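You operate a simulated robot arm through the tools that you are given. There is no shell and no other tool. Be economical: measure what you need, move in short steps, check, and stop when the job is done.

Carry out the task below with a simulated robot arm. There is one attempt and no reset: what you move stays moved.

Task
Close down the stand: mains off, arm over the cradle, guard down, both sliders at LOW.
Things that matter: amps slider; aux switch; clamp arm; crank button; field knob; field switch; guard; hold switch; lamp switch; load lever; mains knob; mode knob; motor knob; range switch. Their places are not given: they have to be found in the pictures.

Only the result counts: the job must be done as asked and must still hold three seconds after the hand-in. Knocking over, shifting, dropping, spilling or breaking anything else fails it.

Robot
A 7-joint arm with a fingered hand, fixed in place. Base frame: the origin is at the foot of the arm, x ahead of it, y to its left, z up; the work surface is at about z = 85. Units: cm, rad, N and s.
Its first joint turns from -2.007 to 2.007 rad. Payload 5 kg.
Tool frame: the origin (TCP) lies between the finger pads and is the grasp point; the fingertips stand 3.2 cm ahead of it; z points along the fingers, y is the line along which they close. Largest opening 16 cm; the body of the gripper starts 8.9 cm behind the TCP. The gripper is a hand of 4 fingers: y runs from the thumb to the fingers, the wrist lies at [0, 0, -26.7] in the tool frame, and closing takes about 1.5 s.
Orientation is told as [roll, pitch, yaw] about the base's x, y, z axes, in that order, counted from this pose: with the fingers straight down and closing along the base's y, the tool's x points along the base's -x, its y along +y and its z along -z.

Tools
- The arm moves only by the tool servo_tool. Its argument "plan" is a list of rows, each a list of 2 entries, a list of its own where there are three numbers: the shift along the tool's x, y, z in cm, then the turn, a rotation vector about the tool's x, y, z in rad. In form: [[[tx, ty, tz], [wx, wy, wz]], ...]. A call has 1 to 20 rows; each row is the pose to reach, as a shift and turn from the pose commanded when the call began, along the tool's axes at that moment. "fingers" is the closure, from 0 (fully open) to 1 (shut), set as the call begins (left out, the last holds). A row lasts 0.2 s, in which the tool goes at most 5 cm and 0.15 rad; a call with a longer step from one row to the next is refused whole, and so is a gripper value outside its range. A pose out of reach is approached as far as the arm can. The call stops where the force on the tool passes 90 N (or 10 N more than at its start, if that is more) or the arm is blocked; 0.2 s more then pass. Each finger travels about 4.5 cm/s and halts on what it meets, pressing with about 24 N; the grip force reading is that of the motor and also rises with nothing between the fingers. The clock runs only during rows and for 0.2 s after the last one: add rows that repeat a pose to give the fingers time. The reply holds the time, the measured pose of the TCP, the force on the tool along the base axes, the opening and the grip force, in the units named above and with some noise, with the torque about the TCP (base axes, N m) and any sound that the robot's microphone picked up.
- Cameras (640 x 400 px; columns grow to the right, rows downward): "scene" is fixed at [5.04, 64.94, 157.05]; the picture's right is [-0.80, -0.60, 0.00], its down [-0.21, 0.28, -0.94] and it looks along [0.56, -0.75, -0.35] (base axes); focal length 317 px, centre (320, 200). "wrist" rides on the gripper at [8, -0.4, -11.4] in the tool frame; the picture's right is [0.05, 1.00, 0.00], its down [-0.82, 0.04, -0.58] and it looks along [-0.58, 0.03, 0.82] (tool axes); focal length 265 px, centre (320, 200).
- snapshot(camera): a new picture of that camera. No time passes.
- raise_lower(by): slides the trunk up (or, below 0, down) by that many cm; the arm rides with it, the base frame stays. It gives what a move gives, with no picture.
- move_fingers(finger1, finger2, finger3, thumb_bend): sets how far each is bent, from 0 (flat) to 100 (curled in); at 30 the hand is open as for a grip, at 70 the pads meet at the TCP. One left out holds its place. A second passes; each finger stops where it meets its share of the squeeze, and holds until it gets a number again. A gripper value or a shape takes the hand back. It gives what a move gives, with no picture; readings hold the bend of each and the force on the fingers (four entries, about 0 where the hand has none), thumb and palm.
- preshape(shape): the hand has 4 fingers and takes this shape, open, in about a second: jaw (thumb against the fingers, like two jaws); tri (thumb and two fingers); tip (a fingertip pinch); poke (one finger out to press); point (the index stretched); flat (the hand flat); cup (the hand cupped); fist (a fist). The gripper value then closes the fingers along that shape, each until it touches; the sizes above hold for jaw. It gives what a move gives, with no picture.
- pixel_to_xyz(camera, pixels): for up to 12 pixels [column, row] of the newest picture of that camera ("zoom" is the newest enlarged one), the place [x, y, z] in the base frame of the surface seen there, good to about 0.3 cm. No time passes.
- enlarge(camera, box): a new picture of the part [left, top, right, bottom] of that camera's present view, enlarged. No time passes.
- close_job(): hands the job in; it is judged then, once.

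Keep the steps short. Do not move on a guess: measure, check each grasp and each placing, and mend mistakes. In all there are 80 turns and 34 pictures (those below and enlarged ones count). Leave the gripper open and the arm clear of the work at the hand-in unless told otherwise, and finish with a single line.

The tools are called after "Call:" as a command line: name --argument value ..., lists and objects as JSON in quotes. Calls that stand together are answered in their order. servo_tool: Moves the arm, as the interface text tells. Its arguments: {"type":"object","properties":{"plan":{"type":"array","items":{"type":"array"}},"fingers":{"type":"number"}},"required":["plan"]} The other tools are called the same way: raise_lower (by) slides the trunk up or down; preshape (shape) gives the hand a shape; move_fingers (finger1, finger2, finger3, thumb_bend) moves the fingers one by one; snapshot (camera) takes a picture; pixel_to_xyz (camera, pixels) gives the place of the surface under pixels of a picture; enlarge (camera, box) takes an enlarged picture of a part of a camera's view; close_job () hands the job in.

At the start:

```text
clock: 0.0
position: [62.82, 11.4, 146.61]
tcp_rot: [-0.001, -0.001, 0.0]
ft_force: [-0.7, -0.6, 0.4]
moment: [0.0, 0.0, -0.02]
finger_gap: 16.0
gripper_force: 0.0
shape: jaw
bend: [30.0, 30.0, 30.0, 30.0]
finger forces: [0.0, 0.1, 0.2, 0.0, 0.1, 0.0]
trunk travel left (down, up): [-70.0, 29.0]
```

scene: 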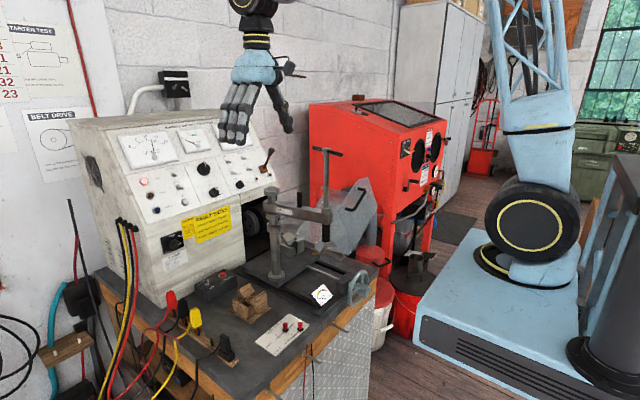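
wrist: 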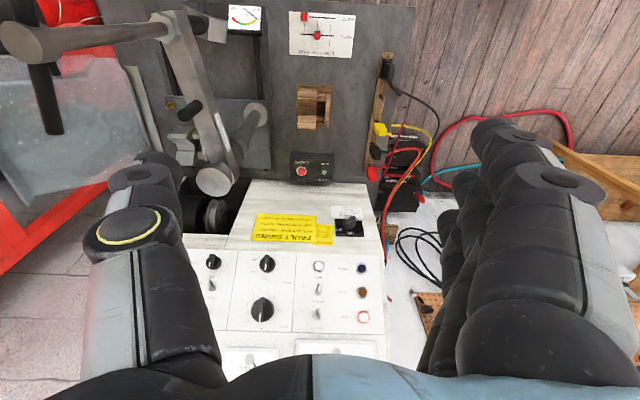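

I see a test stand with a panel, a clamp arm, a slider plate and a guard. I'll enlarge the parts first.

Call:
enlarge --camera "scene" --box '[100, 110, 290, 230]'

Call:
enlarge --camera "scene" --box '[150, 210, 390, 370]'

Call:
enlarge --camera "wrist" --box '[150, 0, 400, 160]'

Call:
enlarge --camera "wrist" --box '[180, 140, 400, 360]'

```text
3.33 times, centred on (195, 170) of scene
```

zoom: 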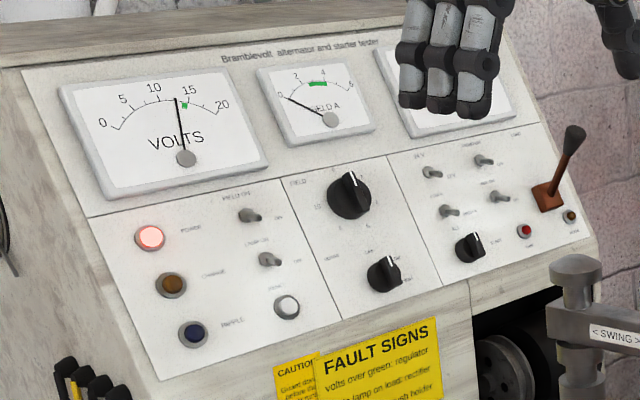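

```text
2.50 times, centred on (270, 290) of scene
```

zoom: 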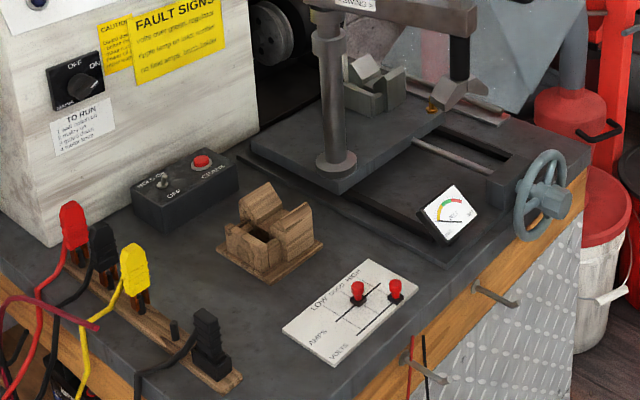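

```text
2.50 times, centred on (275, 80) of wrist
```

zoom: 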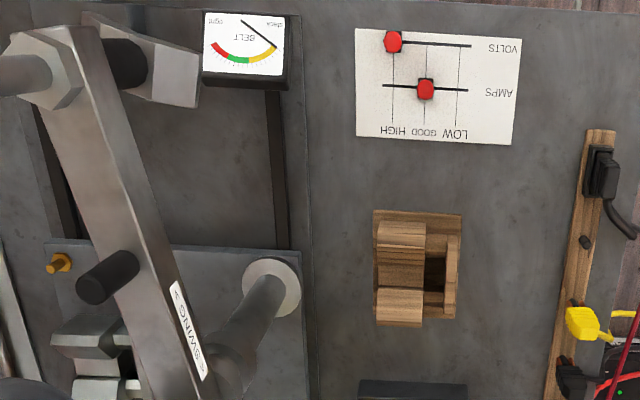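

```text
1.82 times, centred on (290, 250) of wrist
```

zoom: 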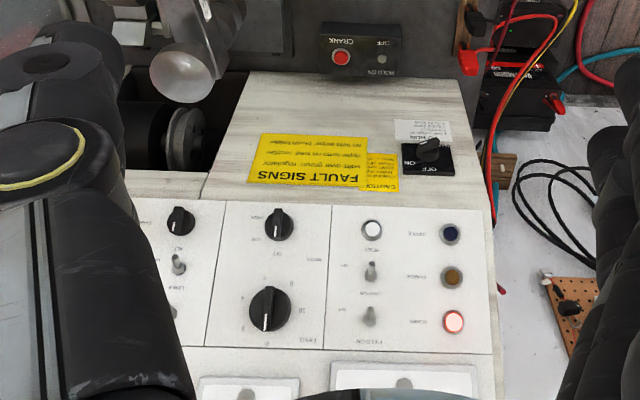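

The mains knob, slider plate and swing arm are visible. I'll look closer at the mains knob, the guard and the arm.

Call:
enlarge --camera "scene" --box '[152, 220, 216, 260]'

Call:
enlarge --camera "scene" --box '[240, 140, 400, 240]'

Call:
pixel_to_xyz --camera "scene" --pixels '[[172, 241], [284, 326], [300, 327], [250, 300], [276, 272], [275, 200], [328, 208], [326, 151], [362, 190], [335, 215], [300, 245], [322, 293]]'

Call:
pixel_to_xyz --camera "wrist" --pixels '[[320, 35], [307, 17], [320, 39], [304, 21], [305, 20], [337, 31], [342, 16], [213, 180], [177, 25], [311, 105], [348, 224], [200, 100]]'

```text
10.00 times, centred on (184, 240) of scene
```

zoom: 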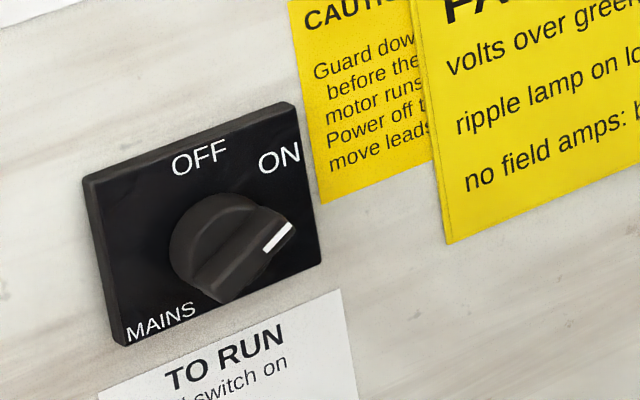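

```text
4.00 times, centred on (320, 190) of scene
```

zoom: 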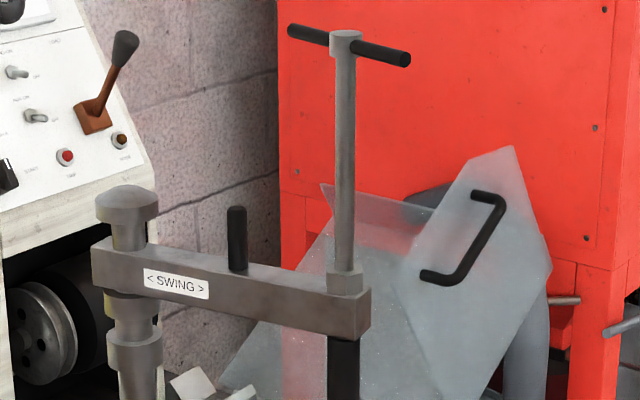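

```text
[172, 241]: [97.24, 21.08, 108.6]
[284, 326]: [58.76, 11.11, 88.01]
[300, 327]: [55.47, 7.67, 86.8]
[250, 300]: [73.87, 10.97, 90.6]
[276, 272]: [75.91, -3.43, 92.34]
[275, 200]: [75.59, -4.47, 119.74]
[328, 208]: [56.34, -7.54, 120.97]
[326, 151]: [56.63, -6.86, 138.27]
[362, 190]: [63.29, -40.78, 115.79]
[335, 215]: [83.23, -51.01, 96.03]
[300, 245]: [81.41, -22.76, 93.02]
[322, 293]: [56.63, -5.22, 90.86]
```

```text
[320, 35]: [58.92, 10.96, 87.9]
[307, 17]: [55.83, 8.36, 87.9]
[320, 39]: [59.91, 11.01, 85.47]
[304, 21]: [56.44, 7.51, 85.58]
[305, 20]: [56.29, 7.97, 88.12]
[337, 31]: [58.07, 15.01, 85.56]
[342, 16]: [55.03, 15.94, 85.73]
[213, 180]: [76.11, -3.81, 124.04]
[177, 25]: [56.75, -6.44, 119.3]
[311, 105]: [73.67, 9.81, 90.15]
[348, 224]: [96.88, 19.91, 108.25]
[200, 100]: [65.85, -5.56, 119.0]
```

Next I'll find the guard's geometry and the arm's foot.

Call:
enlarge --camera "wrist" --box '[0, 0, 288, 180]'

Call:
enlarge --camera "scene" --box '[260, 170, 404, 260]'

Call:
pixel_to_xyz --camera "zoom" --pixels '[[200, 255], [155, 295], [170, 330], [330, 345], [240, 235], [320, 240], [400, 240], [490, 20], [570, 125], [410, 115], [530, 230], [480, 130]]'

Call:
pixel_to_xyz --camera "wrist" --pixels '[[50, 120], [100, 180], [130, 80], [190, 130], [180, 140], [173, 106], [187, 112], [216, 32], [210, 90], [158, 70], [150, 110], [90, 140]]'

```text
2.22 times, centred on (144, 90) of wrist
```

zoom: 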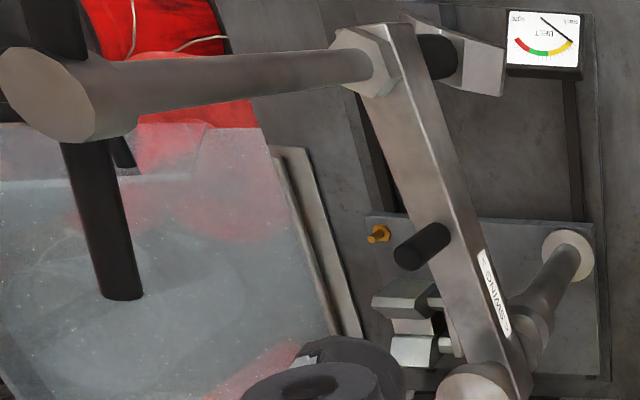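

```text
4.44 times, centred on (332, 215) of scene
```

zoom: 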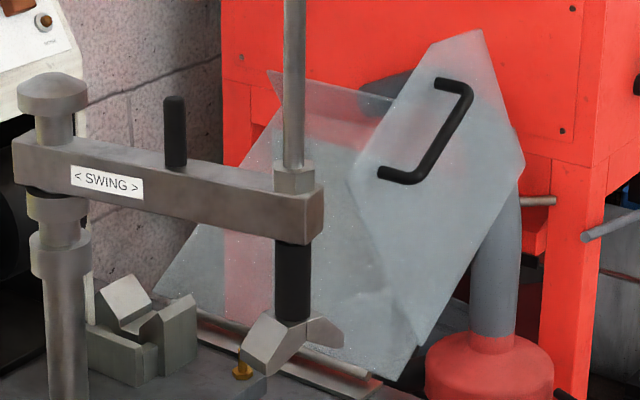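

```text
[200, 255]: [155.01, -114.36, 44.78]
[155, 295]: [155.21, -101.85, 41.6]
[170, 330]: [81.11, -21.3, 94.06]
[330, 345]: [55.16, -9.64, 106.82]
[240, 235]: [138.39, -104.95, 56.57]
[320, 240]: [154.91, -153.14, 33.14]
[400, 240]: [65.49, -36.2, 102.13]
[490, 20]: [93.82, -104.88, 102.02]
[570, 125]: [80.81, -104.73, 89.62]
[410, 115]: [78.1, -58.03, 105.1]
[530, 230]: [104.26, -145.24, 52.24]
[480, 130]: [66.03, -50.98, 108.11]
```

```text
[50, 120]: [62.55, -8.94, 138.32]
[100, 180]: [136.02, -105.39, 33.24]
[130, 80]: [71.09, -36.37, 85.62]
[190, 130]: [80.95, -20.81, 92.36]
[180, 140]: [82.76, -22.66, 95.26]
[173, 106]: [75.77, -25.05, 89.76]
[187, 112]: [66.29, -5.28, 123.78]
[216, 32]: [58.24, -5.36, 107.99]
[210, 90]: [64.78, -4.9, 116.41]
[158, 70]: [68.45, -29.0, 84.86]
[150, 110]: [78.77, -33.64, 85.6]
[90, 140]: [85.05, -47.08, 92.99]
```

The post is the pivot, at about (76,-4), with the screw at a radius of about 19.5. The grey V-block at (81,-22) sits at the same radius, so that is the cradle. The guard is a clear hood hinged along a rail near y=-33. I'll move the hand above the swing arm for a closer view.

Call:
servo_tool --plan '[[[-1.5, -4.5, 0], [0, 0, 0]], [[-3, -9, 0], [0, 0, 0]], [[-4.5, -13.5, 0], [0, 0, 0]], [[-5, -17, 0], [0, 0, 0]], [[-5, -17, 0], [0, 0, 0]]]'

Call:
snapshot --camera "wrist"

```text
clock: 1.2
position: [67.84, -5.73, 146.62]
tcp_rot: [0.0, 0.001, -0.001]
ft_force: [0.6, 0.7, 0.5]
moment: [-0.04, 0.0, -0.01]
finger_gap: 15.98
gripper_force: 0.1
shape: jaw
bend: [30.0, 30.0, 30.0, 30.0]
finger forces: [0.1, 0.1, 0.1, 0.0, 0.0, 0.0]
trunk travel left (down, up): [-70.0, 29.0]
```

```text
23 pictures are left
```

wrist: 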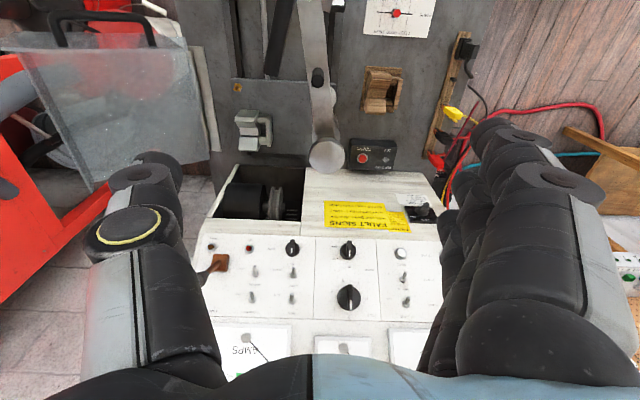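

Now the guard is visible on the left, so I'll measure its points and the arm's.

Call:
enlarge --camera "wrist" --box '[0, 0, 340, 212]'

Call:
pixel_to_xyz --camera "wrist" --pixels '[[327, 157], [310, 60], [318, 75], [321, 95], [305, 95], [334, 95], [320, 130], [60, 25], [150, 25], [140, 100], [200, 120], [100, 60]]'

Call:
pixel_to_xyz --camera "wrist" --pixels '[[236, 85], [246, 125], [262, 130], [246, 140], [262, 145], [205, 70], [212, 140], [185, 50], [205, 150], [80, 160], [25, 55], [150, 45]]'

```text
1.88 times, centred on (170, 106) of wrist
```

zoom: 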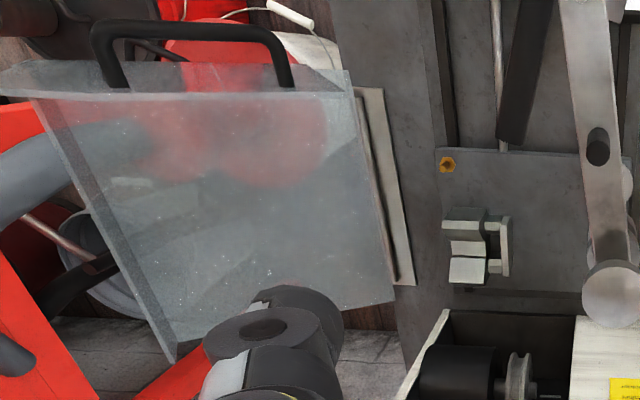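

```text
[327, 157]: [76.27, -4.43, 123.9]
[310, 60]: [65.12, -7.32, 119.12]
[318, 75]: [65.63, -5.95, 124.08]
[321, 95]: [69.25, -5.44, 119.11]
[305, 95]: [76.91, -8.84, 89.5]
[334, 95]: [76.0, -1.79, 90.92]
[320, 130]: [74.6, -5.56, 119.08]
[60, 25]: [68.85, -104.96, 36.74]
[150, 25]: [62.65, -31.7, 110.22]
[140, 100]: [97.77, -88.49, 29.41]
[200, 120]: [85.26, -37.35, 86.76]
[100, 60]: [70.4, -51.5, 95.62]
```

```text
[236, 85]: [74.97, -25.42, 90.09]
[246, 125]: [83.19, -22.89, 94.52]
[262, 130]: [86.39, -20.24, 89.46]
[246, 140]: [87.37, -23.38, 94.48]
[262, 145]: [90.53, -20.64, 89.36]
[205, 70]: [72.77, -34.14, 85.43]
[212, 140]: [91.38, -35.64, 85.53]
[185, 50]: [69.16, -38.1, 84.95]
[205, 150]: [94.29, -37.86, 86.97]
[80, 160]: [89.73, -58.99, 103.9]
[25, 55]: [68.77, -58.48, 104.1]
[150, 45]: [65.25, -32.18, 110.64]
```

The beam top is at z≈119.1, the pivot at about (76.3,-4.6), and the peg top at 124. The guard is an L-shaped hood hinged at y≈-37, z≈88. Its end panel is at x≈65 and carries the handle. The arm has to be swung first, because it blocks the guard's path. I'll narrow the fingers and line them up above the beam between the peg and the post.

Call:
servo_tool --plan '[[[-2.2, 0.4, 0], [0, 0, -0.105]], [[-2.2, 0.4, 4], [0, 0, -0.105]], [[-2.2, 0.4, 8], [0, 0, -0.105]], [[-2.2, 0.4, 12], [0, 0, -0.105]], [[-2.2, 0.4, 16], [0, 0, -0.105]], [[-2.2, 0.4, 16], [0, 0, -0.105]], [[-2.2, 0.4, 16], [0, 0, -0.105]]]' --fingers 0.5

Call:
snapshot --camera "scene"

```text
clock: 2.8
position: [69.95, -5.15, 130.6]
tcp_rot: [0.0, -0.001, 0.105]
ft_force: [0.3, -0.4, 0.1]
moment: [0.01, 0.0, 0.0]
finger_gap: 8.1
gripper_force: 0.1
shape: jaw
bend: [72.0, 72.0, 72.0, 70.0]
finger forces: [0.1, 0.0, 0.1, 0.1, 0.1, 0.0]
trunk travel left (down, up): [-70.0, 29.0]
```

```text
21 pictures are left
```

scene: 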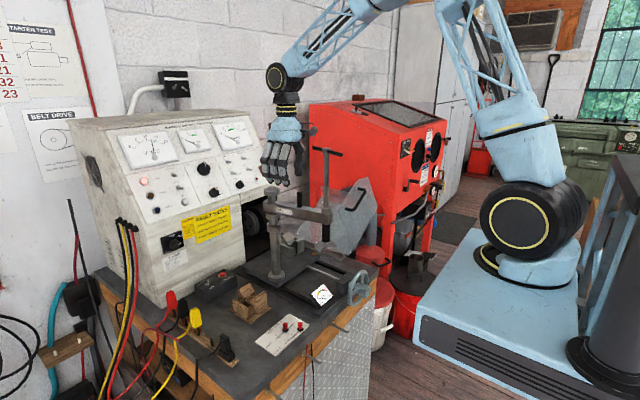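

The gap is 8.1, wide enough for a beam of about 3. I'll descend to straddle it, with the TCP at z≈119.8.

Call:
servo_tool --plan '[[[0, 0, 3], [0, 0, 0]], [[0, 0, 6], [0, 0, 0]], [[0, 0, 8.5], [0, 0, 0]], [[0, 0, 10.8], [0, 0, 0]], [[0, 0, 10.8], [0, 0, 0]]]'

Call:
enlarge --camera "scene" --box '[230, 120, 390, 220]'

```text
clock: 4.0
position: [69.87, -4.98, 119.91]
tcp_rot: [0.001, -0.001, 0.103]
ft_force: [0.5, -0.3, -0.3]
moment: [-0.02, 0.0, -0.03]
finger_gap: 8.1
gripper_force: 0.0
shape: jaw
bend: [72.0, 72.0, 72.0, 70.0]
finger forces: [0.0, 0.0, 0.0, 0.0, 0.0, 0.1]
trunk travel left (down, up): [-70.0, 29.0]
```

```text
4.00 times, centred on (310, 170) of scene
```

zoom: 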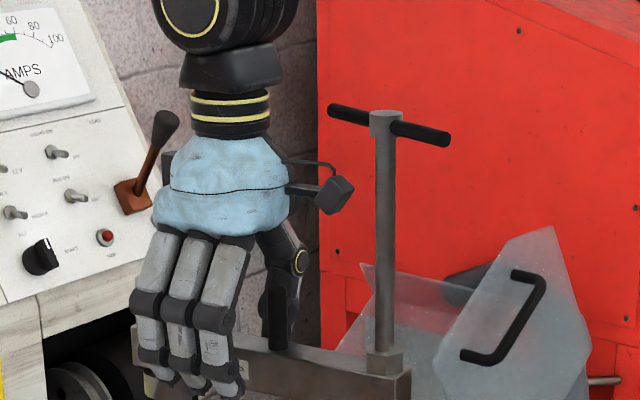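

Clear so far. I'll narrow the gap a little and begin swinging about the pivot, first by about 0.5 rad, then check.

Call:
servo_tool --plan '[[[0, 0, 0], [0, 0, 0]], [[0, 0, 0], [0, 0, 0]], [[0, 0, 0], [0, 0, 0]], [[-0.03, -0.63, 0], [0, 0, -0.1]], [[-0.13, -1.26, 0], [0, 0, -0.2]], [[-0.28, -1.88, 0], [0, 0, -0.3]], [[-0.5, -2.48, 0], [0, 0, -0.4]], [[-0.78, -3.05, 0], [0, 0, -0.5]]]' --fingers 0.7

Call:
enlarge --camera "scene" --box '[230, 120, 390, 220]'

```text
clock: 5.8
position: [71.13, -8.31, 119.88]
tcp_rot: [0.0, 0.0, 0.606]
ft_force: [-0.7, 1.1, -0.3]
moment: [0.0, 0.04, -0.05]
finger_gap: 4.9
gripper_force: 0.0
shape: jaw
bend: [73.0, 73.0, 73.0, 70.0]
finger forces: [1.2, 0.1, 0.1, 0.0, 0.0, 0.0]
trunk travel left (down, up): [-70.0, 29.0]
```

```text
4.00 times, centred on (310, 170) of scene
```

zoom: 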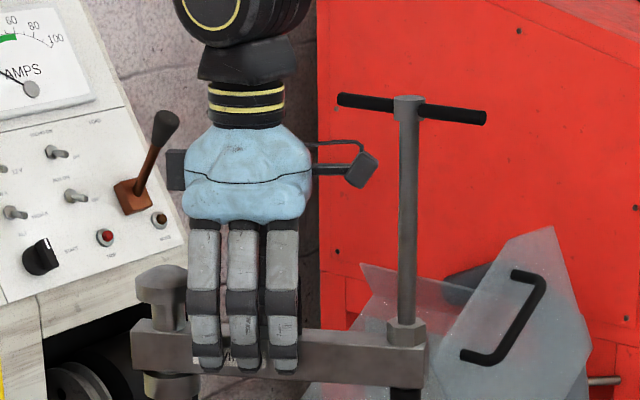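

It swings freely and the force is small. I'll continue by 1.1 rad.

Call:
servo_tool --plan '[[[-0.05, -0.76, 0], [0, 0, -0.12]], [[-0.18, -1.51, 0], [0, 0, -0.24]], [[-0.41, -2.24, 0], [0, 0, -0.36]], [[-0.72, -2.94, 0], [0, 0, -0.48]], [[-1.11, -3.59, 0], [0, 0, -0.6]], [[-1.58, -4.19, 0], [0, 0, -0.72]], [[-2.12, -4.74, 0], [0, 0, -0.84]], [[-2.71, -5.21, 0], [0, 0, -0.96]], [[-3.36, -5.61, 0], [0, 0, -1.08]], [[-3.36, -5.61, 0], [0, 0, -1.08]]]'

Call:
snapshot --camera "scene"

```text
clock: 8.0
position: [77.15, -10.92, 119.88]
tcp_rot: [-0.001, 0.0, 1.685]
ft_force: [-0.2, -0.5, -0.6]
moment: [-0.01, 0.01, -0.02]
finger_gap: 4.89
gripper_force: 0.0
shape: jaw
bend: [73.0, 73.0, 73.0, 70.0]
finger forces: [0.9, 0.1, 0.0, 0.0, 0.0, 0.0]
trunk travel left (down, up): [-70.0, 29.0]
```

```text
18 pictures are left
```

scene: 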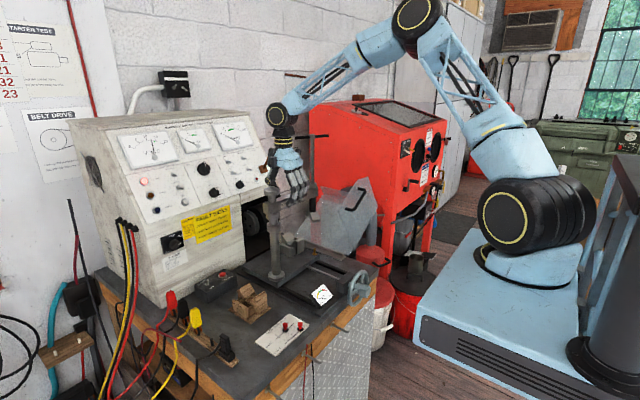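

I'll zoom in on the foot relative to the cradle.

Call:
enlarge --camera "scene" --box '[260, 180, 356, 240]'

Call:
pixel_to_xyz --camera "zoom" --pixels '[[320, 80], [340, 150], [330, 250], [300, 270], [220, 380], [200, 350], [230, 330], [330, 220], [310, 330], [260, 390]]'

```text
6.67 times, centred on (308, 210) of scene
```

zoom: 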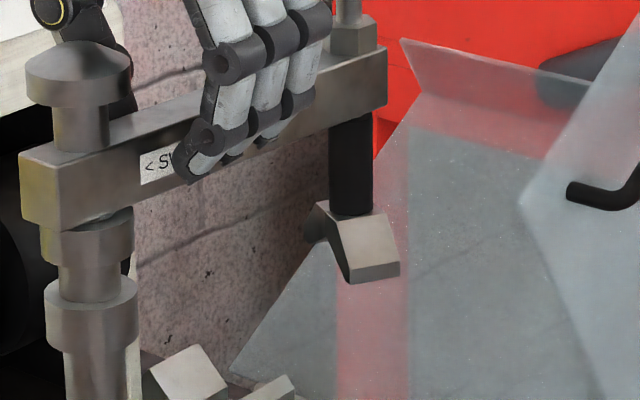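

```text
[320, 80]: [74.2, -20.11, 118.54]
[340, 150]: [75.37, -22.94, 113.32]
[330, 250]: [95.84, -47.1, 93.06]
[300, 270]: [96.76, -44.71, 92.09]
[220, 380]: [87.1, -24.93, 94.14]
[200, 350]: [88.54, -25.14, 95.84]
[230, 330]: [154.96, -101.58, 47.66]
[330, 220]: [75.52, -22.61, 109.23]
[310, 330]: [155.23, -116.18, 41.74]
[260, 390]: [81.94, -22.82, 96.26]
```

The foot shaft is at (76.2,-24). The cradle's V centre is at about (85,-23.5), so another 0.44 rad is needed.

Call:
servo_tool --plan '[[[-0.07, -0.95, 0], [0, 0, -0.15]], [[-0.28, -1.88, 0], [0, 0, -0.3]], [[-0.6, -2.69, 0], [0, 0, -0.436]], [[-0.6, -2.69, 0], [0, 0, -0.436]]]'

Call:
enlarge --camera "scene" --box '[252, 180, 364, 250]'

Call:
pixel_to_xyz --camera "zoom" --pixels '[[300, 80], [280, 130], [290, 150], [260, 180], [320, 190], [220, 350], [290, 360], [250, 370], [270, 200], [240, 220]]'

```text
clock: 8.8
position: [78.03, -16.08, 123.16]
tcp_rot: [0.125, 0.195, 2.08]
ft_force: [5.3, -15.3, -53.5]
moment: [3.87, 2.84, -0.55]
finger_gap: 4.82
gripper_force: 0.1
shape: jaw
bend: [73.0, 73.0, 73.0, 70.0]
finger forces: [0.1, 0.1, 0.0, 0.1, 0.1, 0.0]
out of reach, approached as far as the arm can: row 3, 4
trunk travel left (down, up): [-70.0, 29.0]
stopped in row 4: the force on the tool passed its limit at 136 N (the readings are from after the stop); the commanded pose is now the measured one
```

```text
5.71 times, centred on (308, 215) of scene
```

zoom: 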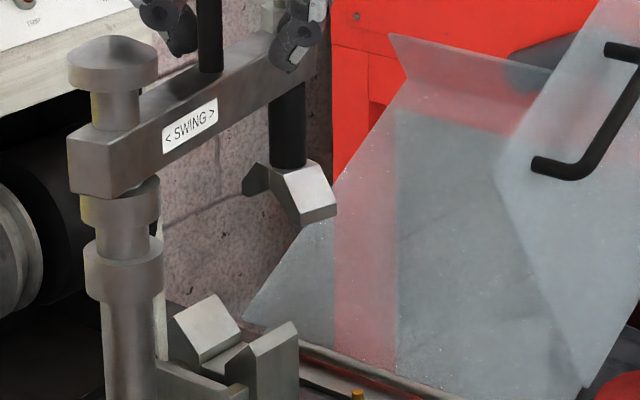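

```text
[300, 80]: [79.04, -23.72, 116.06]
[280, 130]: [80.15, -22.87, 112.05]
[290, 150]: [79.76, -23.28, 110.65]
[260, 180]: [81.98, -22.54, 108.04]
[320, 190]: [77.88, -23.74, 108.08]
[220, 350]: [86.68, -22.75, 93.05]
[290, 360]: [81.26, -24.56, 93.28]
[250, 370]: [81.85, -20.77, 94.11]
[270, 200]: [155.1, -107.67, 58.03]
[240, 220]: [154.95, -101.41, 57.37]
```

The arm hit its reach and twisted, and it is now pressing with about 50 N. I'll look before freeing it.

Call:
enlarge --camera "scene" --box '[250, 130, 346, 190]'

Call:
snapshot --camera "wrist"

```text
6.67 times, centred on (298, 160) of scene
```

zoom: 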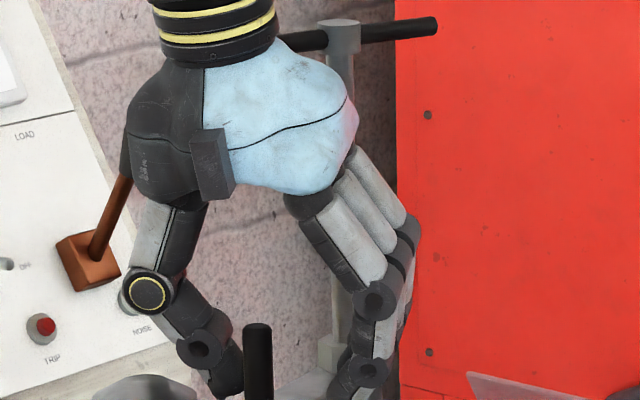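

```text
14 pictures are left
```

wrist: 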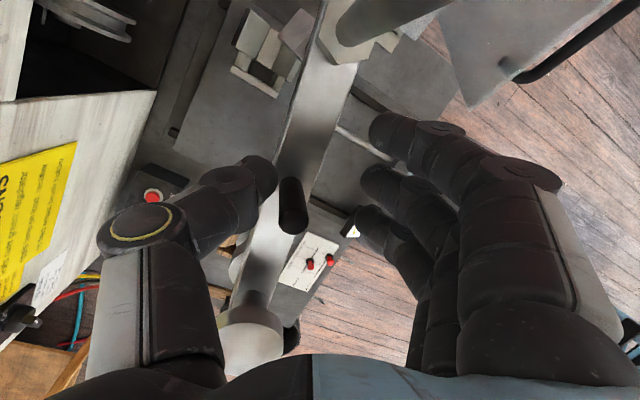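

The hand has drifted outward against the T-bar, and the fingertips are just above the beam. I'll back off towards the pivot and then lift.

Call:
servo_tool --plan '[[[-0.6, 0, 0], [0, 0, 0]], [[-1.5, 0, -0.2], [0, 0, 0]], [[-3, 0, -0.5], [0, 0, 0]], [[-4, 0.2, -1.5], [0, 0, 0]], [[-4, 0.2, -1.5], [0, 0, 0]]]'

```text
clock: 9.4
position: [77.64, -14.76, 123.2]
tcp_rot: [0.127, 0.197, 2.085]
ft_force: [1.2, -9.3, -32.3]
moment: [2.38, 1.3, -0.28]
finger_gap: 4.8
gripper_force: 0.1
shape: jaw
bend: [73.0, 73.0, 73.0, 70.0]
finger forces: [0.0, 0.0, 0.0, 0.0, 0.0, 0.0]
trunk travel left (down, up): [-70.0, 29.0]
stopped in row 2: the force on the tool passed its limit at 110 N (the readings are from after the stop); the commanded pose is now the measured one
```

The downward force and the moment fit the hand's camera being caught under the T-bar. I'll lower slightly first, then slide inward.

Call:
servo_tool --plan '[[[0, 0, 0.5], [0, 0, 0]], [[0, 0, 1.0], [0, 0, 0]], [[0, 0, 1.0], [0, 0, 0]]]'

```text
clock: 10.2
position: [77.5, -14.91, 122.7]
tcp_rot: [0.123, 0.201, 2.085]
ft_force: [-0.3, 0.5, 0.0]
moment: [-0.01, 0.0, 0.03]
finger_gap: 4.81
gripper_force: 0.0
shape: jaw
bend: [73.0, 73.0, 73.0, 70.0]
finger forces: [0.0, 0.0, 0.1, 0.0, 0.0, 0.0]
trunk travel left (down, up): [-70.0, 29.0]
```

The force is gone. Now I'll slide inward 4 cm.

Call:
servo_tool --plan '[[[-1, 0, 0.2], [0, 0, 0]], [[-2, 0, 0.3], [0, 0, 0]], [[-3, 0, 0.3], [0, 0, 0]], [[-4, 0, 0.3], [0, 0, 0]], [[-4, 0, 0.3], [0, 0, 0]]]'

```text
clock: 11.4
position: [75.55, -11.63, 121.4]
tcp_rot: [0.123, 0.2, 2.085]
ft_force: [2.2, -2.0, 0.1]
moment: [-0.04, -0.06, -0.06]
finger_gap: 4.9
gripper_force: 0.1
shape: jaw
bend: [73.0, 73.0, 73.0, 70.0]
finger forces: [0.1, 0.1, 0.1, 0.0, 2.3, 0.1]
trunk travel left (down, up): [-70.0, 29.0]
```

I'll open the fingers wider, slide further inward so the camera clears the T-bar end, then lift and level off.

Call:
servo_tool --plan '[[[0, 0, 0], [0, 0, 0]], [[0, 0, 0], [0, 0, 0]], [[0, 0, 0], [0, 0, 0]], [[0, 0, 0], [0, 0, 0]], [[-1, 0, 0], [0, 0, 0]], [[-2, 0, 0], [0, 0, 0]], [[-3, 0, 0], [0, 0, 0]], [[-4.3, 0, 0], [0, 0, 0]], [[-4.3, 0, 0], [0, 0, 0]]]' --fingers 0.35

```text
clock: 13.4
position: [73.68, -8.28, 120.57]
tcp_rot: [0.124, 0.2, 2.085]
ft_force: [25.1, -33.4, 9.6]
moment: [0.36, -0.41, -2.73]
finger_gap: 10.41
gripper_force: 0.1
shape: jaw
bend: [70.0, 70.0, 70.0, 65.0]
finger forces: [0.0, 0.0, 0.0, 0.0, 34.5, 0.1]
trunk travel left (down, up): [-70.0, 29.0]
```

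The thumb is touching the post. I'll ease back half a centimetre and lift straight up, since the camera is now clear of the T-bar.

Call:
servo_tool --plan '[[[0.6, 0, 0], [0, 0, 0]], [[0.6, 0.2, -1], [0, 0, 0]], [[0.9, 0.4, -3], [0, 0, 0]], [[1.2, 0.7, -6], [0, 0, 0]], [[2.0, 1.2, -10], [0, 0, 0]], [[2.8, 1.7, -14], [0, 0, 0]], [[3.6, 2.2, -18], [0, 0, 0]], [[4.4, 2.7, -22], [0, 0, 0]], [[4.4, 2.7, -22], [0, 0, 0]]]'

```text
clock: 15.4
position: [73.48, -7.68, 143.23]
tcp_rot: [0.12, 0.201, 2.086]
ft_force: [-0.3, 0.1, -0.4]
moment: [0.01, 0.01, -0.01]
finger_gap: 10.39
gripper_force: 0.0
shape: jaw
bend: [70.0, 70.0, 70.0, 66.0]
finger forces: [0.0, 0.0, 0.0, 0.1, 0.1, 0.0]
trunk travel left (down, up): [-70.0, 29.0]
```

Free. I'll level the hand, raise it a little, and turn it back to yaw ≈ -0.9 so the camera will face away from the T-bar.

Call:
servo_tool --plan '[[[0, 0, -1.5], [0.06, -0.1, 0]], [[0, 0, -3], [0.12, -0.2, 0]], [[0, 0, -4], [0.12, -0.2, 0]], [[0, 0, -4], [0.12, -0.2, 0]]]'

Call:
servo_tool --plan '[[[0, 0, 0], [0, 0, 0.15]], [[0, 0, 0], [0, 0, 0.3]], [[0, 0, 0], [0, 0, 0.45]], [[0, 0, 0], [0, 0, 0.6]], [[0, 0, 0], [0, 0, 0.75]], [[0, 0, 0], [0, 0, 0.9]], [[0, 0, 0], [0, 0, 1.05]], [[0, 0, 0], [0, 0, 1.2]], [[0, 0, 0], [0, 0, 1.35]], [[0, 0, 0], [0, 0, 1.5]], [[0, 0, 0], [0, 0, 1.65]], [[0, 0, 0], [0, 0, 1.8]], [[0, 0, 0], [0, 0, 1.95]], [[0, 0, 0], [0, 0, 2.1]], [[0, 0, 0], [0, 0, 2.25]], [[0, 0, 0], [0, 0, 2.4]], [[0, 0, 0], [0, 0, 2.55]], [[0, 0, 0], [0, 0, 2.7]], [[0, 0, 0], [0, 0, 2.85]], [[0, 0, 0], [0, 0, 3.0]]]'

Call:
snapshot --camera "wrist"

```text
clock: 16.4
position: [73.68, -6.84, 147.22]
tcp_rot: [0.0, 0.001, 2.072]
ft_force: [-0.4, -0.2, 0.1]
moment: [0.0, 0.03, -0.03]
finger_gap: 10.38
gripper_force: 0.1
shape: jaw
bend: [70.0, 70.0, 70.0, 66.0]
finger forces: [0.0, 0.0, 0.0, 0.1, 0.0, 0.0]
trunk travel left (down, up): [-70.0, 29.0]
```

```text
clock: 20.6
position: [73.47, -6.89, 147.25]
tcp_rot: [-0.002, 0.0, -0.928]
ft_force: [0.0, -0.6, -0.2]
moment: [-0.01, -0.02, -0.01]
finger_gap: 10.4
gripper_force: 0.0
shape: jaw
bend: [70.0, 70.0, 70.0, 66.0]
finger forces: [0.0, 0.0, 0.1, 0.0, 0.0, 0.1]
trunk travel left (down, up): [-70.0, 29.0]
```

```text
13 pictures are left
```

wrist: 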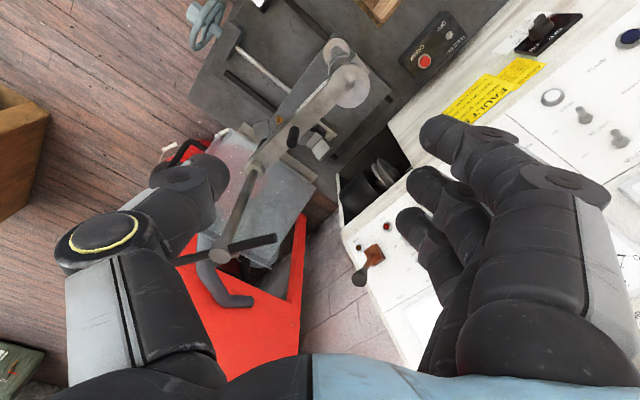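

The beam, T-bar and cradle are visible from here, so I'll measure them.

Call:
pixel_to_xyz --camera "wrist" --pixels '[[350, 86], [265, 157], [305, 120], [292, 135], [218, 255], [270, 240], [185, 260], [319, 147], [312, 135], [328, 132], [278, 121], [250, 180]]'

```text
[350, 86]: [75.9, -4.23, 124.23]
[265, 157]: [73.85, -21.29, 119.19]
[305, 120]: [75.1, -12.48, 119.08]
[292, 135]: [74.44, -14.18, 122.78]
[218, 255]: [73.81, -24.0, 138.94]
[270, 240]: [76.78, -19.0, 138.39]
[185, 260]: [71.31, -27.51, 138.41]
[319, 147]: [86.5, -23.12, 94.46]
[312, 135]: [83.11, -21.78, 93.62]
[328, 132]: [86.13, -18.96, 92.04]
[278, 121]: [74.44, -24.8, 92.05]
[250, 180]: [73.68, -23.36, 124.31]
```

The beam slipped back to -96° while I was backing out. The cradle direction is about -63°. I'll straddle the beam again near the post with this orientation, starting by moving over it.

Call:
servo_tool --plan '[[[-3.2, -0.7, 0], [0, 0, 0]], [[-6.4, -1.3, 0], [0, 0, 0]], [[-6.4, -1.3, 5], [0, 0, 0]], [[-6.4, -1.3, 10], [0, 0, 0]], [[-6.4, -1.3, 15], [0, 0, 0]], [[-6.4, -1.3, 18], [0, 0, 0]], [[-6.4, -1.3, 21], [0, 0, 0]], [[-6.4, -1.3, 24], [0, 0, 0]], [[-6.4, -1.3, 27], [0, 0, 0]], [[-6.4, -1.3, 27], [0, 0, 0]]]' --fingers 0.4

```text
clock: 22.8
position: [76.3, -12.62, 120.15]
tcp_rot: [0.0, 0.001, -0.928]
ft_force: [0.8, 0.7, 0.4]
moment: [-0.03, -0.02, 0.03]
finger_gap: 9.66
gripper_force: 0.1
shape: jaw
bend: [71.0, 71.0, 71.0, 69.0]
finger forces: [0.0, 0.0, 0.0, 0.1, 0.0, 0.1]
trunk travel left (down, up): [-70.0, 29.0]
```

Straddled with no contact. Now I'll swing about 0.5 rad towards the cradle.

Call:
servo_tool --plan '[[[-0.52, 0.88, 0], [0, 0, -0.125]], [[-0.93, 1.83, 0], [0, 0, -0.25]], [[-1.21, 2.81, 0], [0, 0, -0.375]], [[-1.37, 3.82, 0], [0, 0, -0.5]], [[-1.37, 3.82, 0], [0, 0, -0.5]]]'

Call:
snapshot --camera "wrist"

```text
clock: 24.0
position: [80.21, -11.58, 120.15]
tcp_rot: [-0.001, 0.0, -0.426]
ft_force: [0.6, -0.9, -0.2]
moment: [-0.02, -0.04, -0.02]
finger_gap: 9.64
gripper_force: 0.1
shape: jaw
bend: [71.0, 71.0, 71.0, 69.0]
finger forces: [0.0, 0.0, 0.1, 0.0, 0.0, 0.0]
trunk travel left (down, up): [-70.0, 29.0]
```

```text
12 pictures are left
```

wrist: 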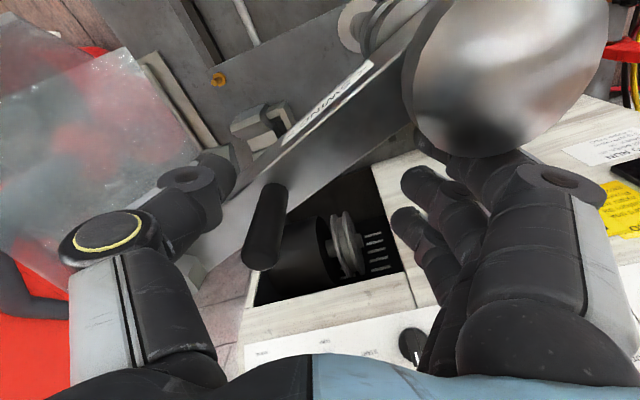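

Call:
pixel_to_xyz --camera "wrist" --pixels '[[260, 250], [330, 110], [250, 185], [270, 170], [190, 280], [205, 265], [250, 130], [275, 115], [260, 142], [490, 60]]'

Call:
enlarge --camera "scene" --box '[252, 180, 364, 250]'

Call:
pixel_to_xyz --camera "zoom" --pixels '[[240, 150], [250, 130], [230, 180], [280, 180], [260, 200], [205, 320], [270, 345], [220, 350]]'

```text
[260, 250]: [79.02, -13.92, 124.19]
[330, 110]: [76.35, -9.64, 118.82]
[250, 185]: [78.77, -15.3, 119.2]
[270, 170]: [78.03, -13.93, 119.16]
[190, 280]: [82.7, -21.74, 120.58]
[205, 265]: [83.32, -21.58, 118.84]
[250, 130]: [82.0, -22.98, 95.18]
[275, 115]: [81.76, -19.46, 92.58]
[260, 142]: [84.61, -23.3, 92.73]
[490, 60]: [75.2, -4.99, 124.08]
```

```text
5.71 times, centred on (308, 215) of scene
```

zoom: 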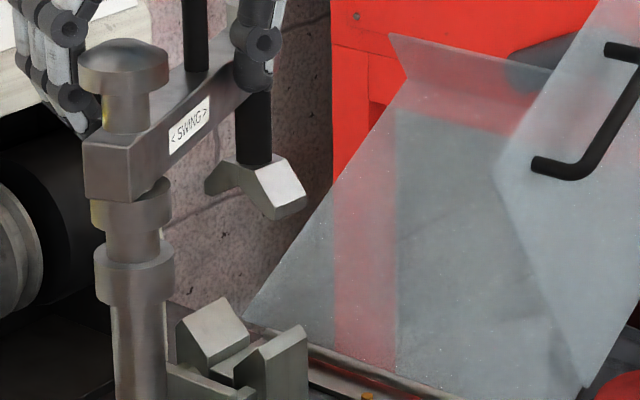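

```text
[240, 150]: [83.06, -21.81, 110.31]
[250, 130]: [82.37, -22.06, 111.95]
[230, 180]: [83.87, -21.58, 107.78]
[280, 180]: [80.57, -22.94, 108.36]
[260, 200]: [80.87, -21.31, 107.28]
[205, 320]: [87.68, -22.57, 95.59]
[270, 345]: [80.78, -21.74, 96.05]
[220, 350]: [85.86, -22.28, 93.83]
```

The foot centre is at about (83.4,-22.9), an angle of -68°. The cradle's V centre is at about (84.8,-22.5), an angle of -64°. I'll push 0.08 rad more.

Call:
servo_tool --plan '[[[-0.18, 0.28, 0], [0, 0, -0.04]], [[-0.35, 0.56, 0], [0, 0, -0.08]], [[-0.35, 0.56, 0], [0, 0, -0.08]]]'

Call:
enlarge --camera "scene" --box '[268, 200, 332, 240]'

Call:
pixel_to_xyz --camera "zoom" --pixels '[[250, 40], [270, 40], [230, 80], [320, 100], [270, 150], [230, 130], [180, 360], [210, 310], [290, 350], [310, 380], [250, 385], [160, 340]]'

```text
clock: 24.8
position: [80.68, -11.21, 120.29]
tcp_rot: [-0.002, 0.001, -0.348]
ft_force: [-0.2, 0.2, 0.4]
moment: [0.01, -0.01, 0.0]
finger_gap: 9.66
gripper_force: 0.1
shape: jaw
bend: [71.0, 71.0, 71.0, 69.0]
finger forces: [0.1, 0.1, 0.1, 0.0, 0.0, 0.0]
trunk travel left (down, up): [-70.0, 29.0]
```

```text
10.00 times, centred on (300, 220) of scene
```

zoom: 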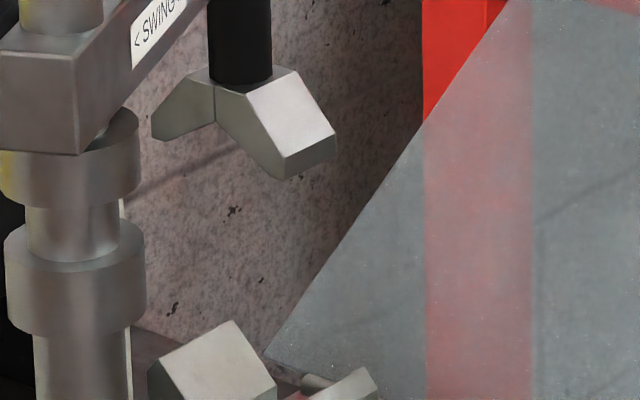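

```text
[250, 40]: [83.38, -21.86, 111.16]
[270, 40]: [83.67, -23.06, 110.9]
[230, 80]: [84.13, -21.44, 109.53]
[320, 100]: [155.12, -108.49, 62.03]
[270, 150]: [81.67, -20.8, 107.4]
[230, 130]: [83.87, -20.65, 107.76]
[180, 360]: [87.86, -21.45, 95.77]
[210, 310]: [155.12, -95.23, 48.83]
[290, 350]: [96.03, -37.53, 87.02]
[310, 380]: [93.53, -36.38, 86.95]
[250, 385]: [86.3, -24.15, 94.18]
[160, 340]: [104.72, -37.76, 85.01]
```

The foot is at about (84.2,-22.5). The cradle centre, from points of equal height, is about (85.2,-23). I'll add a final 0.035 rad nudge.

Call:
servo_tool --plan '[[[-0.15, 0.25, 0], [0, 0, -0.035]], [[-0.15, 0.25, 0], [0, 0, -0.035]]]'

```text
clock: 25.4
position: [80.94, -11.06, 120.18]
tcp_rot: [-0.001, -0.002, -0.313]
ft_force: [0.3, -0.2, -0.2]
moment: [0.01, 0.04, -0.02]
finger_gap: 9.66
gripper_force: 0.0
shape: jaw
bend: [71.0, 71.0, 71.0, 69.0]
finger forces: [0.0, 0.0, 0.1, 0.0, 0.2, 0.0]
trunk travel left (down, up): [-70.0, 29.0]
```

Now I'll ease the thumb off the beam and lift straight out.

Call:
servo_tool --plan '[[[0, -0.8, 0], [0, 0, 0]], [[0, -0.8, -3], [0, 0, 0]], [[0, -0.8, -7], [0, 0, 0]], [[0, -0.8, -12], [0, 0, 0]], [[0, -0.8, -17], [0, 0, 0]], [[0, -0.8, -22], [0, 0, 0]], [[0, -0.8, -27], [0, 0, 0]], [[0, -0.8, -27], [0, 0, -0.15]], [[0, -0.8, -27], [0, 0, -0.313]], [[0, -0.8, -27], [0, 0, -0.313]]]'

```text
refused: row 9 steps farther than a row can; nothing moved
```

Call:
servo_tool --plan '[[[0, -0.8, 0], [0, 0, 0]], [[0, -0.8, -3], [0, 0, 0]], [[0, -0.8, -7], [0, 0, 0]], [[0, -0.8, -12], [0, 0, 0]], [[0, -0.8, -17], [0, 0, 0]], [[0, -0.8, -22], [0, 0, 0]], [[0, -0.8, -27], [0, 0, 0]], [[0, -0.8, -27], [0, 0, -0.11]], [[0, -0.8, -27], [0, 0, -0.22]], [[0, -0.8, -27], [0, 0, -0.313]], [[0, -0.8, -27], [0, 0, -0.313]]]'

```text
clock: 27.8
position: [80.57, -11.77, 147.15]
tcp_rot: [-0.002, 0.0, 0.002]
ft_force: [-0.2, -0.1, 0.2]
moment: [-0.01, -0.04, 0.0]
finger_gap: 9.64
gripper_force: 0.1
shape: jaw
bend: [71.0, 71.0, 71.0, 69.0]
finger forces: [0.0, 0.0, 0.0, 0.1, 0.0, 0.1]
trunk travel left (down, up): [-70.0, 29.0]
```

The hand is clear. I'll move to the front of the stand near y=20 and pitch the hand to point forward (+x).

Call:
servo_tool --plan '[[[2.6, 4, 0], [0, 0, 0]], [[5.2, 8, 0], [0, 0, 0]], [[7.8, 12, 0], [0, 0, 0]], [[10.4, 16, 0], [0, 0, 0]], [[13, 20, 0], [0, 0, 0]], [[15.6, 24, 0], [0, 0, 0]], [[18.2, 28, 0], [0, 0, 0]], [[20.6, 32, 0], [0, 0, 0]], [[20.6, 32, 0], [0, -0.143, 0]], [[20.6, 32, 0], [0, -0.286, 0]], [[20.6, 32, 0], [0, -0.428, 0]], [[20.6, 32, 0], [0, -0.571, 0]], [[20.6, 32, 0], [0, -0.714, 0]], [[20.6, 32, 0], [0, -0.857, 0]], [[20.6, 32, 0], [0, -1.0, 0]], [[20.6, 32, 0], [0, -1.142, 0]], [[20.6, 32, 0], [0, -1.285, 0]], [[20.6, 32, 0], [0, -1.428, 0]], [[20.6, 32, 0], [0, -1.571, 0]], [[20.6, 32, 0], [0, -1.571, 0]]]'

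```text
clock: 32.0
position: [59.95, 20.27, 147.11]
tcp_rot: [-2.858, -1.568, 2.86]
ft_force: [-0.4, -1.1, 0.1]
moment: [0.0, 0.0, 0.04]
finger_gap: 9.63
gripper_force: 0.1
shape: jaw
bend: [71.0, 71.0, 71.0, 69.0]
finger forces: [0.0, 0.1, 0.0, 0.0, 0.1, 0.0]
trunk travel left (down, up): [-70.0, 29.0]
```

The hand now points forward. I'll lower to z≈108.5 and advance to x≈80.

Call:
servo_tool --plan '[[[4, 0, 0], [0, 0, 0]], [[8, 0, 0], [0, 0, 0]], [[12, 0, 0], [0, 0, 0]], [[16, 0, 0], [0, 0, 0]], [[20, 0, 0], [0, 0, 0]], [[24, 0, 0], [0, 0, 0]], [[28, 0, 0], [0, 0, 0]], [[32, 0, 3], [0, 0, 0]], [[35, 0, 7], [0, 0, 0]], [[38, 0, 11], [0, 0, 0]], [[38.5, 0, 15], [0, 0, 0]], [[38.5, 0, 19], [0, 0, 0]], [[38.5, 0, 20], [0, 0, 0]], [[38.5, 0, 20], [0, 0, 0]]]'

Call:
snapshot --camera "wrist"

```text
clock: 35.0
position: [80.05, 20.2, 108.61]
tcp_rot: [-1.227, -1.568, 1.227]
ft_force: [0.7, -0.3, 0.1]
moment: [-0.01, -0.01, -0.01]
finger_gap: 9.63
gripper_force: 0.1
shape: jaw
bend: [71.0, 71.0, 71.0, 69.0]
finger forces: [0.0, 0.1, 0.1, 0.1, 0.0, 0.1]
out of reach, approached as far as the arm can: row 1, 2, 3, 4, 5
trunk travel left (down, up): [-70.0, 29.0]
```

```text
9 pictures are left
```

wrist: 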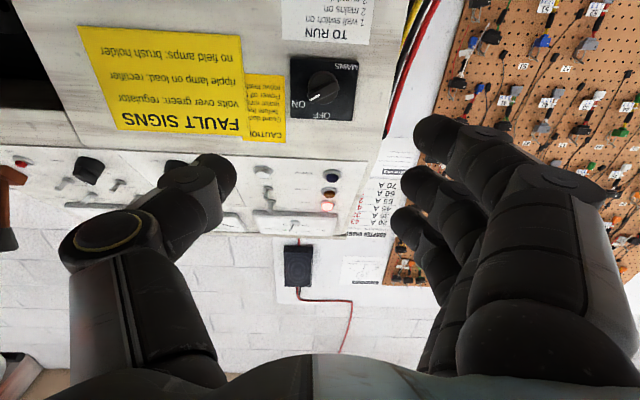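

The knob pointer is at ON (about 2 o'clock) and OFF is at 12 o'clock, so it needs about 55–60° counter-clockwise. I'll measure the knob and its labels.

Call:
enlarge --camera "wrist" --box '[284, 50, 364, 130]'

Call:
pixel_to_xyz --camera "zoom" --pixels '[[320, 200], [290, 215], [345, 180], [310, 310], [120, 275], [310, 60], [60, 100], [560, 100], [60, 330], [560, 340], [240, 235], [350, 230]]'

```text
5.00 times, centred on (324, 90) of wrist
```

zoom: 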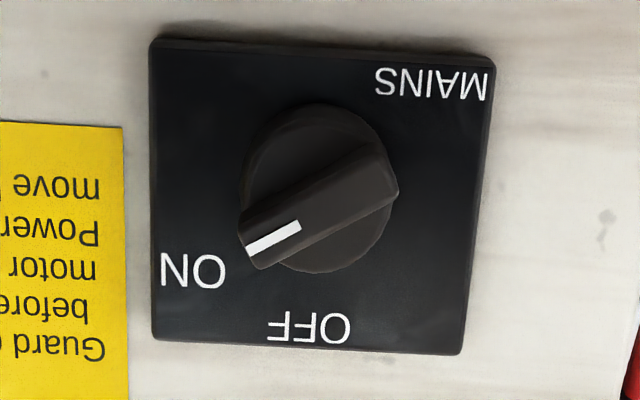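

```text
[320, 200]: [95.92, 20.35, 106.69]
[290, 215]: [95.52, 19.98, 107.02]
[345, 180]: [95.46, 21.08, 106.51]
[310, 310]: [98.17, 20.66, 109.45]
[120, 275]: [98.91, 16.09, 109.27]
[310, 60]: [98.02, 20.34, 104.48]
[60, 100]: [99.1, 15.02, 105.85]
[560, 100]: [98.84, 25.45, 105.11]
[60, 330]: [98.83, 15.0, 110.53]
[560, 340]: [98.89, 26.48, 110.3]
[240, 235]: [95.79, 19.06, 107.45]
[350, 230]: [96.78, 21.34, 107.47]
```

The knob bar is centred near (y 20.45, z 106.85), with its front at x≈95.5 and the plate at 98.2. The bar tilts about 25°. I'll roll the hand by 1.13 so it closes across the bar, then advance.

Call:
servo_tool --plan '[[[0.9, 0.1, 0], [0, 0, 0.14]], [[1.8, 0.25, 0], [0, 0, 0.28]], [[1.8, 0.25, 0], [0, 0, 0.42]], [[1.8, 0.25, 0], [0, 0, 0.56]], [[1.8, 0.25, 0], [0, 0, 0.7]], [[1.8, 0.25, 0], [0, 0, 0.84]], [[1.8, 0.25, 0], [0, 0, 0.98]], [[1.8, 0.25, 0], [0, 0, 1.13]], [[1.8, 0.25, 3], [0, 0, 1.13]], [[1.8, 0.25, 6], [0, 0, 1.13]], [[1.8, 0.25, 9], [0, 0, 1.13]], [[1.8, 0.25, 11.5], [0, 0, 1.13]], [[1.8, 0.25, 13.4], [0, 0, 1.13]], [[1.8, 0.25, 13.4], [0, 0, 1.13]]]' --fingers 0.65

```text
clock: 38.0
position: [93.55, 20.62, 106.87]
tcp_rot: [1.571, -0.44, -1.57]
ft_force: [-0.9, -0.5, 0.0]
moment: [-0.02, 0.02, 0.03]
finger_gap: 5.67
gripper_force: 0.1
shape: jaw
bend: [73.0, 73.0, 73.0, 70.0]
finger forces: [0.0, 0.0, 0.0, 0.0, 0.0, 0.1]
trunk travel left (down, up): [-70.0, 29.0]
```

No contact yet. I'll close the fingers on the knob.

Call:
servo_tool --plan '[[[0, 0, 0], [0, 0, 0]], [[0, 0, 0], [0, 0, 0]], [[0, 0, 0], [0, 0, 0]], [[0, 0, 0], [0, 0, 0]], [[0, 0, 0], [0, 0, 0]], [[0, 0, 0], [0, 0, 0]], [[0, 0, 0], [0, 0, 0]]]' --fingers 1

Call:
enlarge --camera "wrist" --box '[200, 20, 440, 170]'

```text
clock: 39.6
position: [93.57, 20.32, 106.69]
tcp_rot: [1.568, -0.442, -1.57]
ft_force: [-4.1, -4.3, -9.1]
moment: [-0.04, 0.21, -0.1]
finger_gap: 0.0
gripper_force: 24.0
shape: jaw
bend: [68.0, 71.0, 68.0, 70.0]
finger forces: [0.0, 9.6, 0.0, 0.0, 17.5, 0.0]
trunk travel left (down, up): [-70.0, 29.0]
```

```text
2.67 times, centred on (320, 95) of wrist
```

zoom: 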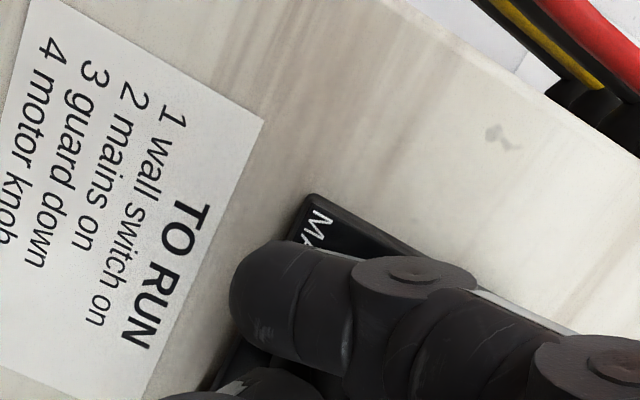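

The middle finger and thumb report force on the knob. I'll turn it counter-clockwise by 1.1 rad.

Call:
servo_tool --plan '[[[0, 0, 0], [0, 0, -0.12]], [[0, 0, 0], [0, 0, -0.24]], [[0, 0, 0], [0, 0, -0.36]], [[0, 0, 0], [0, 0, -0.48]], [[0, 0, 0], [0, 0, -0.6]], [[0, 0, 0], [0, 0, -0.72]], [[0, 0, 0], [0, 0, -0.84]], [[0, 0, 0], [0, 0, -0.96]], [[0, 0, 0], [0, 0, -1.08]], [[0, 0, 0], [0, 0, -1.13]], [[0, 0, 0], [0, 0, -1.13]]]'

```text
clock: 42.0
position: [93.41, 20.29, 106.91]
tcp_rot: [-2.185, -1.567, 2.185]
ft_force: [-7.3, -14.4, -2.1]
moment: [0.05, 0.05, -0.37]
finger_gap: 0.01
gripper_force: 23.3
shape: jaw
bend: [68.0, 71.0, 68.0, 71.0]
finger forces: [0.0, 8.7, 0.0, 0.1, 23.0, 0.0]
trunk travel left (down, up): [-70.0, 29.0]
```

Turned. I'll open, back straight off and check the knob.

Call:
servo_tool --plan '[[[0, 0, 0], [0, 0, 0]], [[0, 0, 0], [0, 0, 0]], [[0, 0, 0], [0, 0, 0]], [[0, 0, 0], [0, 0, 0]], [[0, 0, 0], [0, 0, 0]], [[0, 0, -3], [0, 0, 0]], [[0, 0, -7], [0, 0, 0]], [[0, 0, -11], [0, 0, 0]], [[0, 0, -14], [0, 0, 0]], [[0, 0, -14], [0, 0, 0]]]' --fingers 0.4

Call:
enlarge --camera "wrist" --box '[240, 50, 400, 150]'

```text
clock: 44.2
position: [79.44, 20.34, 106.8]
tcp_rot: [-1.39, -1.57, 1.393]
ft_force: [-0.2, -0.8, -0.7]
moment: [0.0, 0.0, -0.02]
finger_gap: 9.6
gripper_force: 0.0
shape: jaw
bend: [71.0, 71.0, 71.0, 69.0]
finger forces: [0.0, 0.0, 0.0, 0.1, 0.0, 0.0]
trunk travel left (down, up): [-70.0, 29.0]
```

```text
4.00 times, centred on (320, 100) of wrist
```

zoom: 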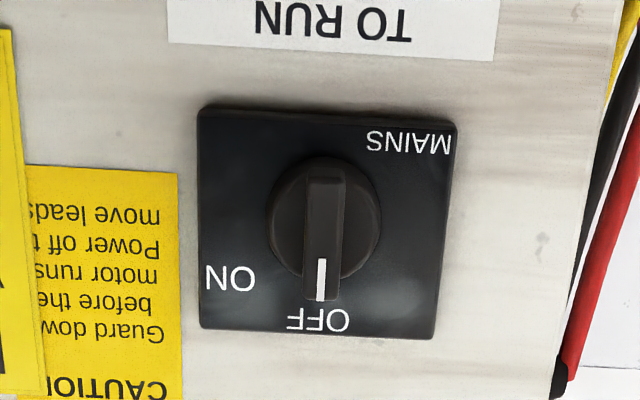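

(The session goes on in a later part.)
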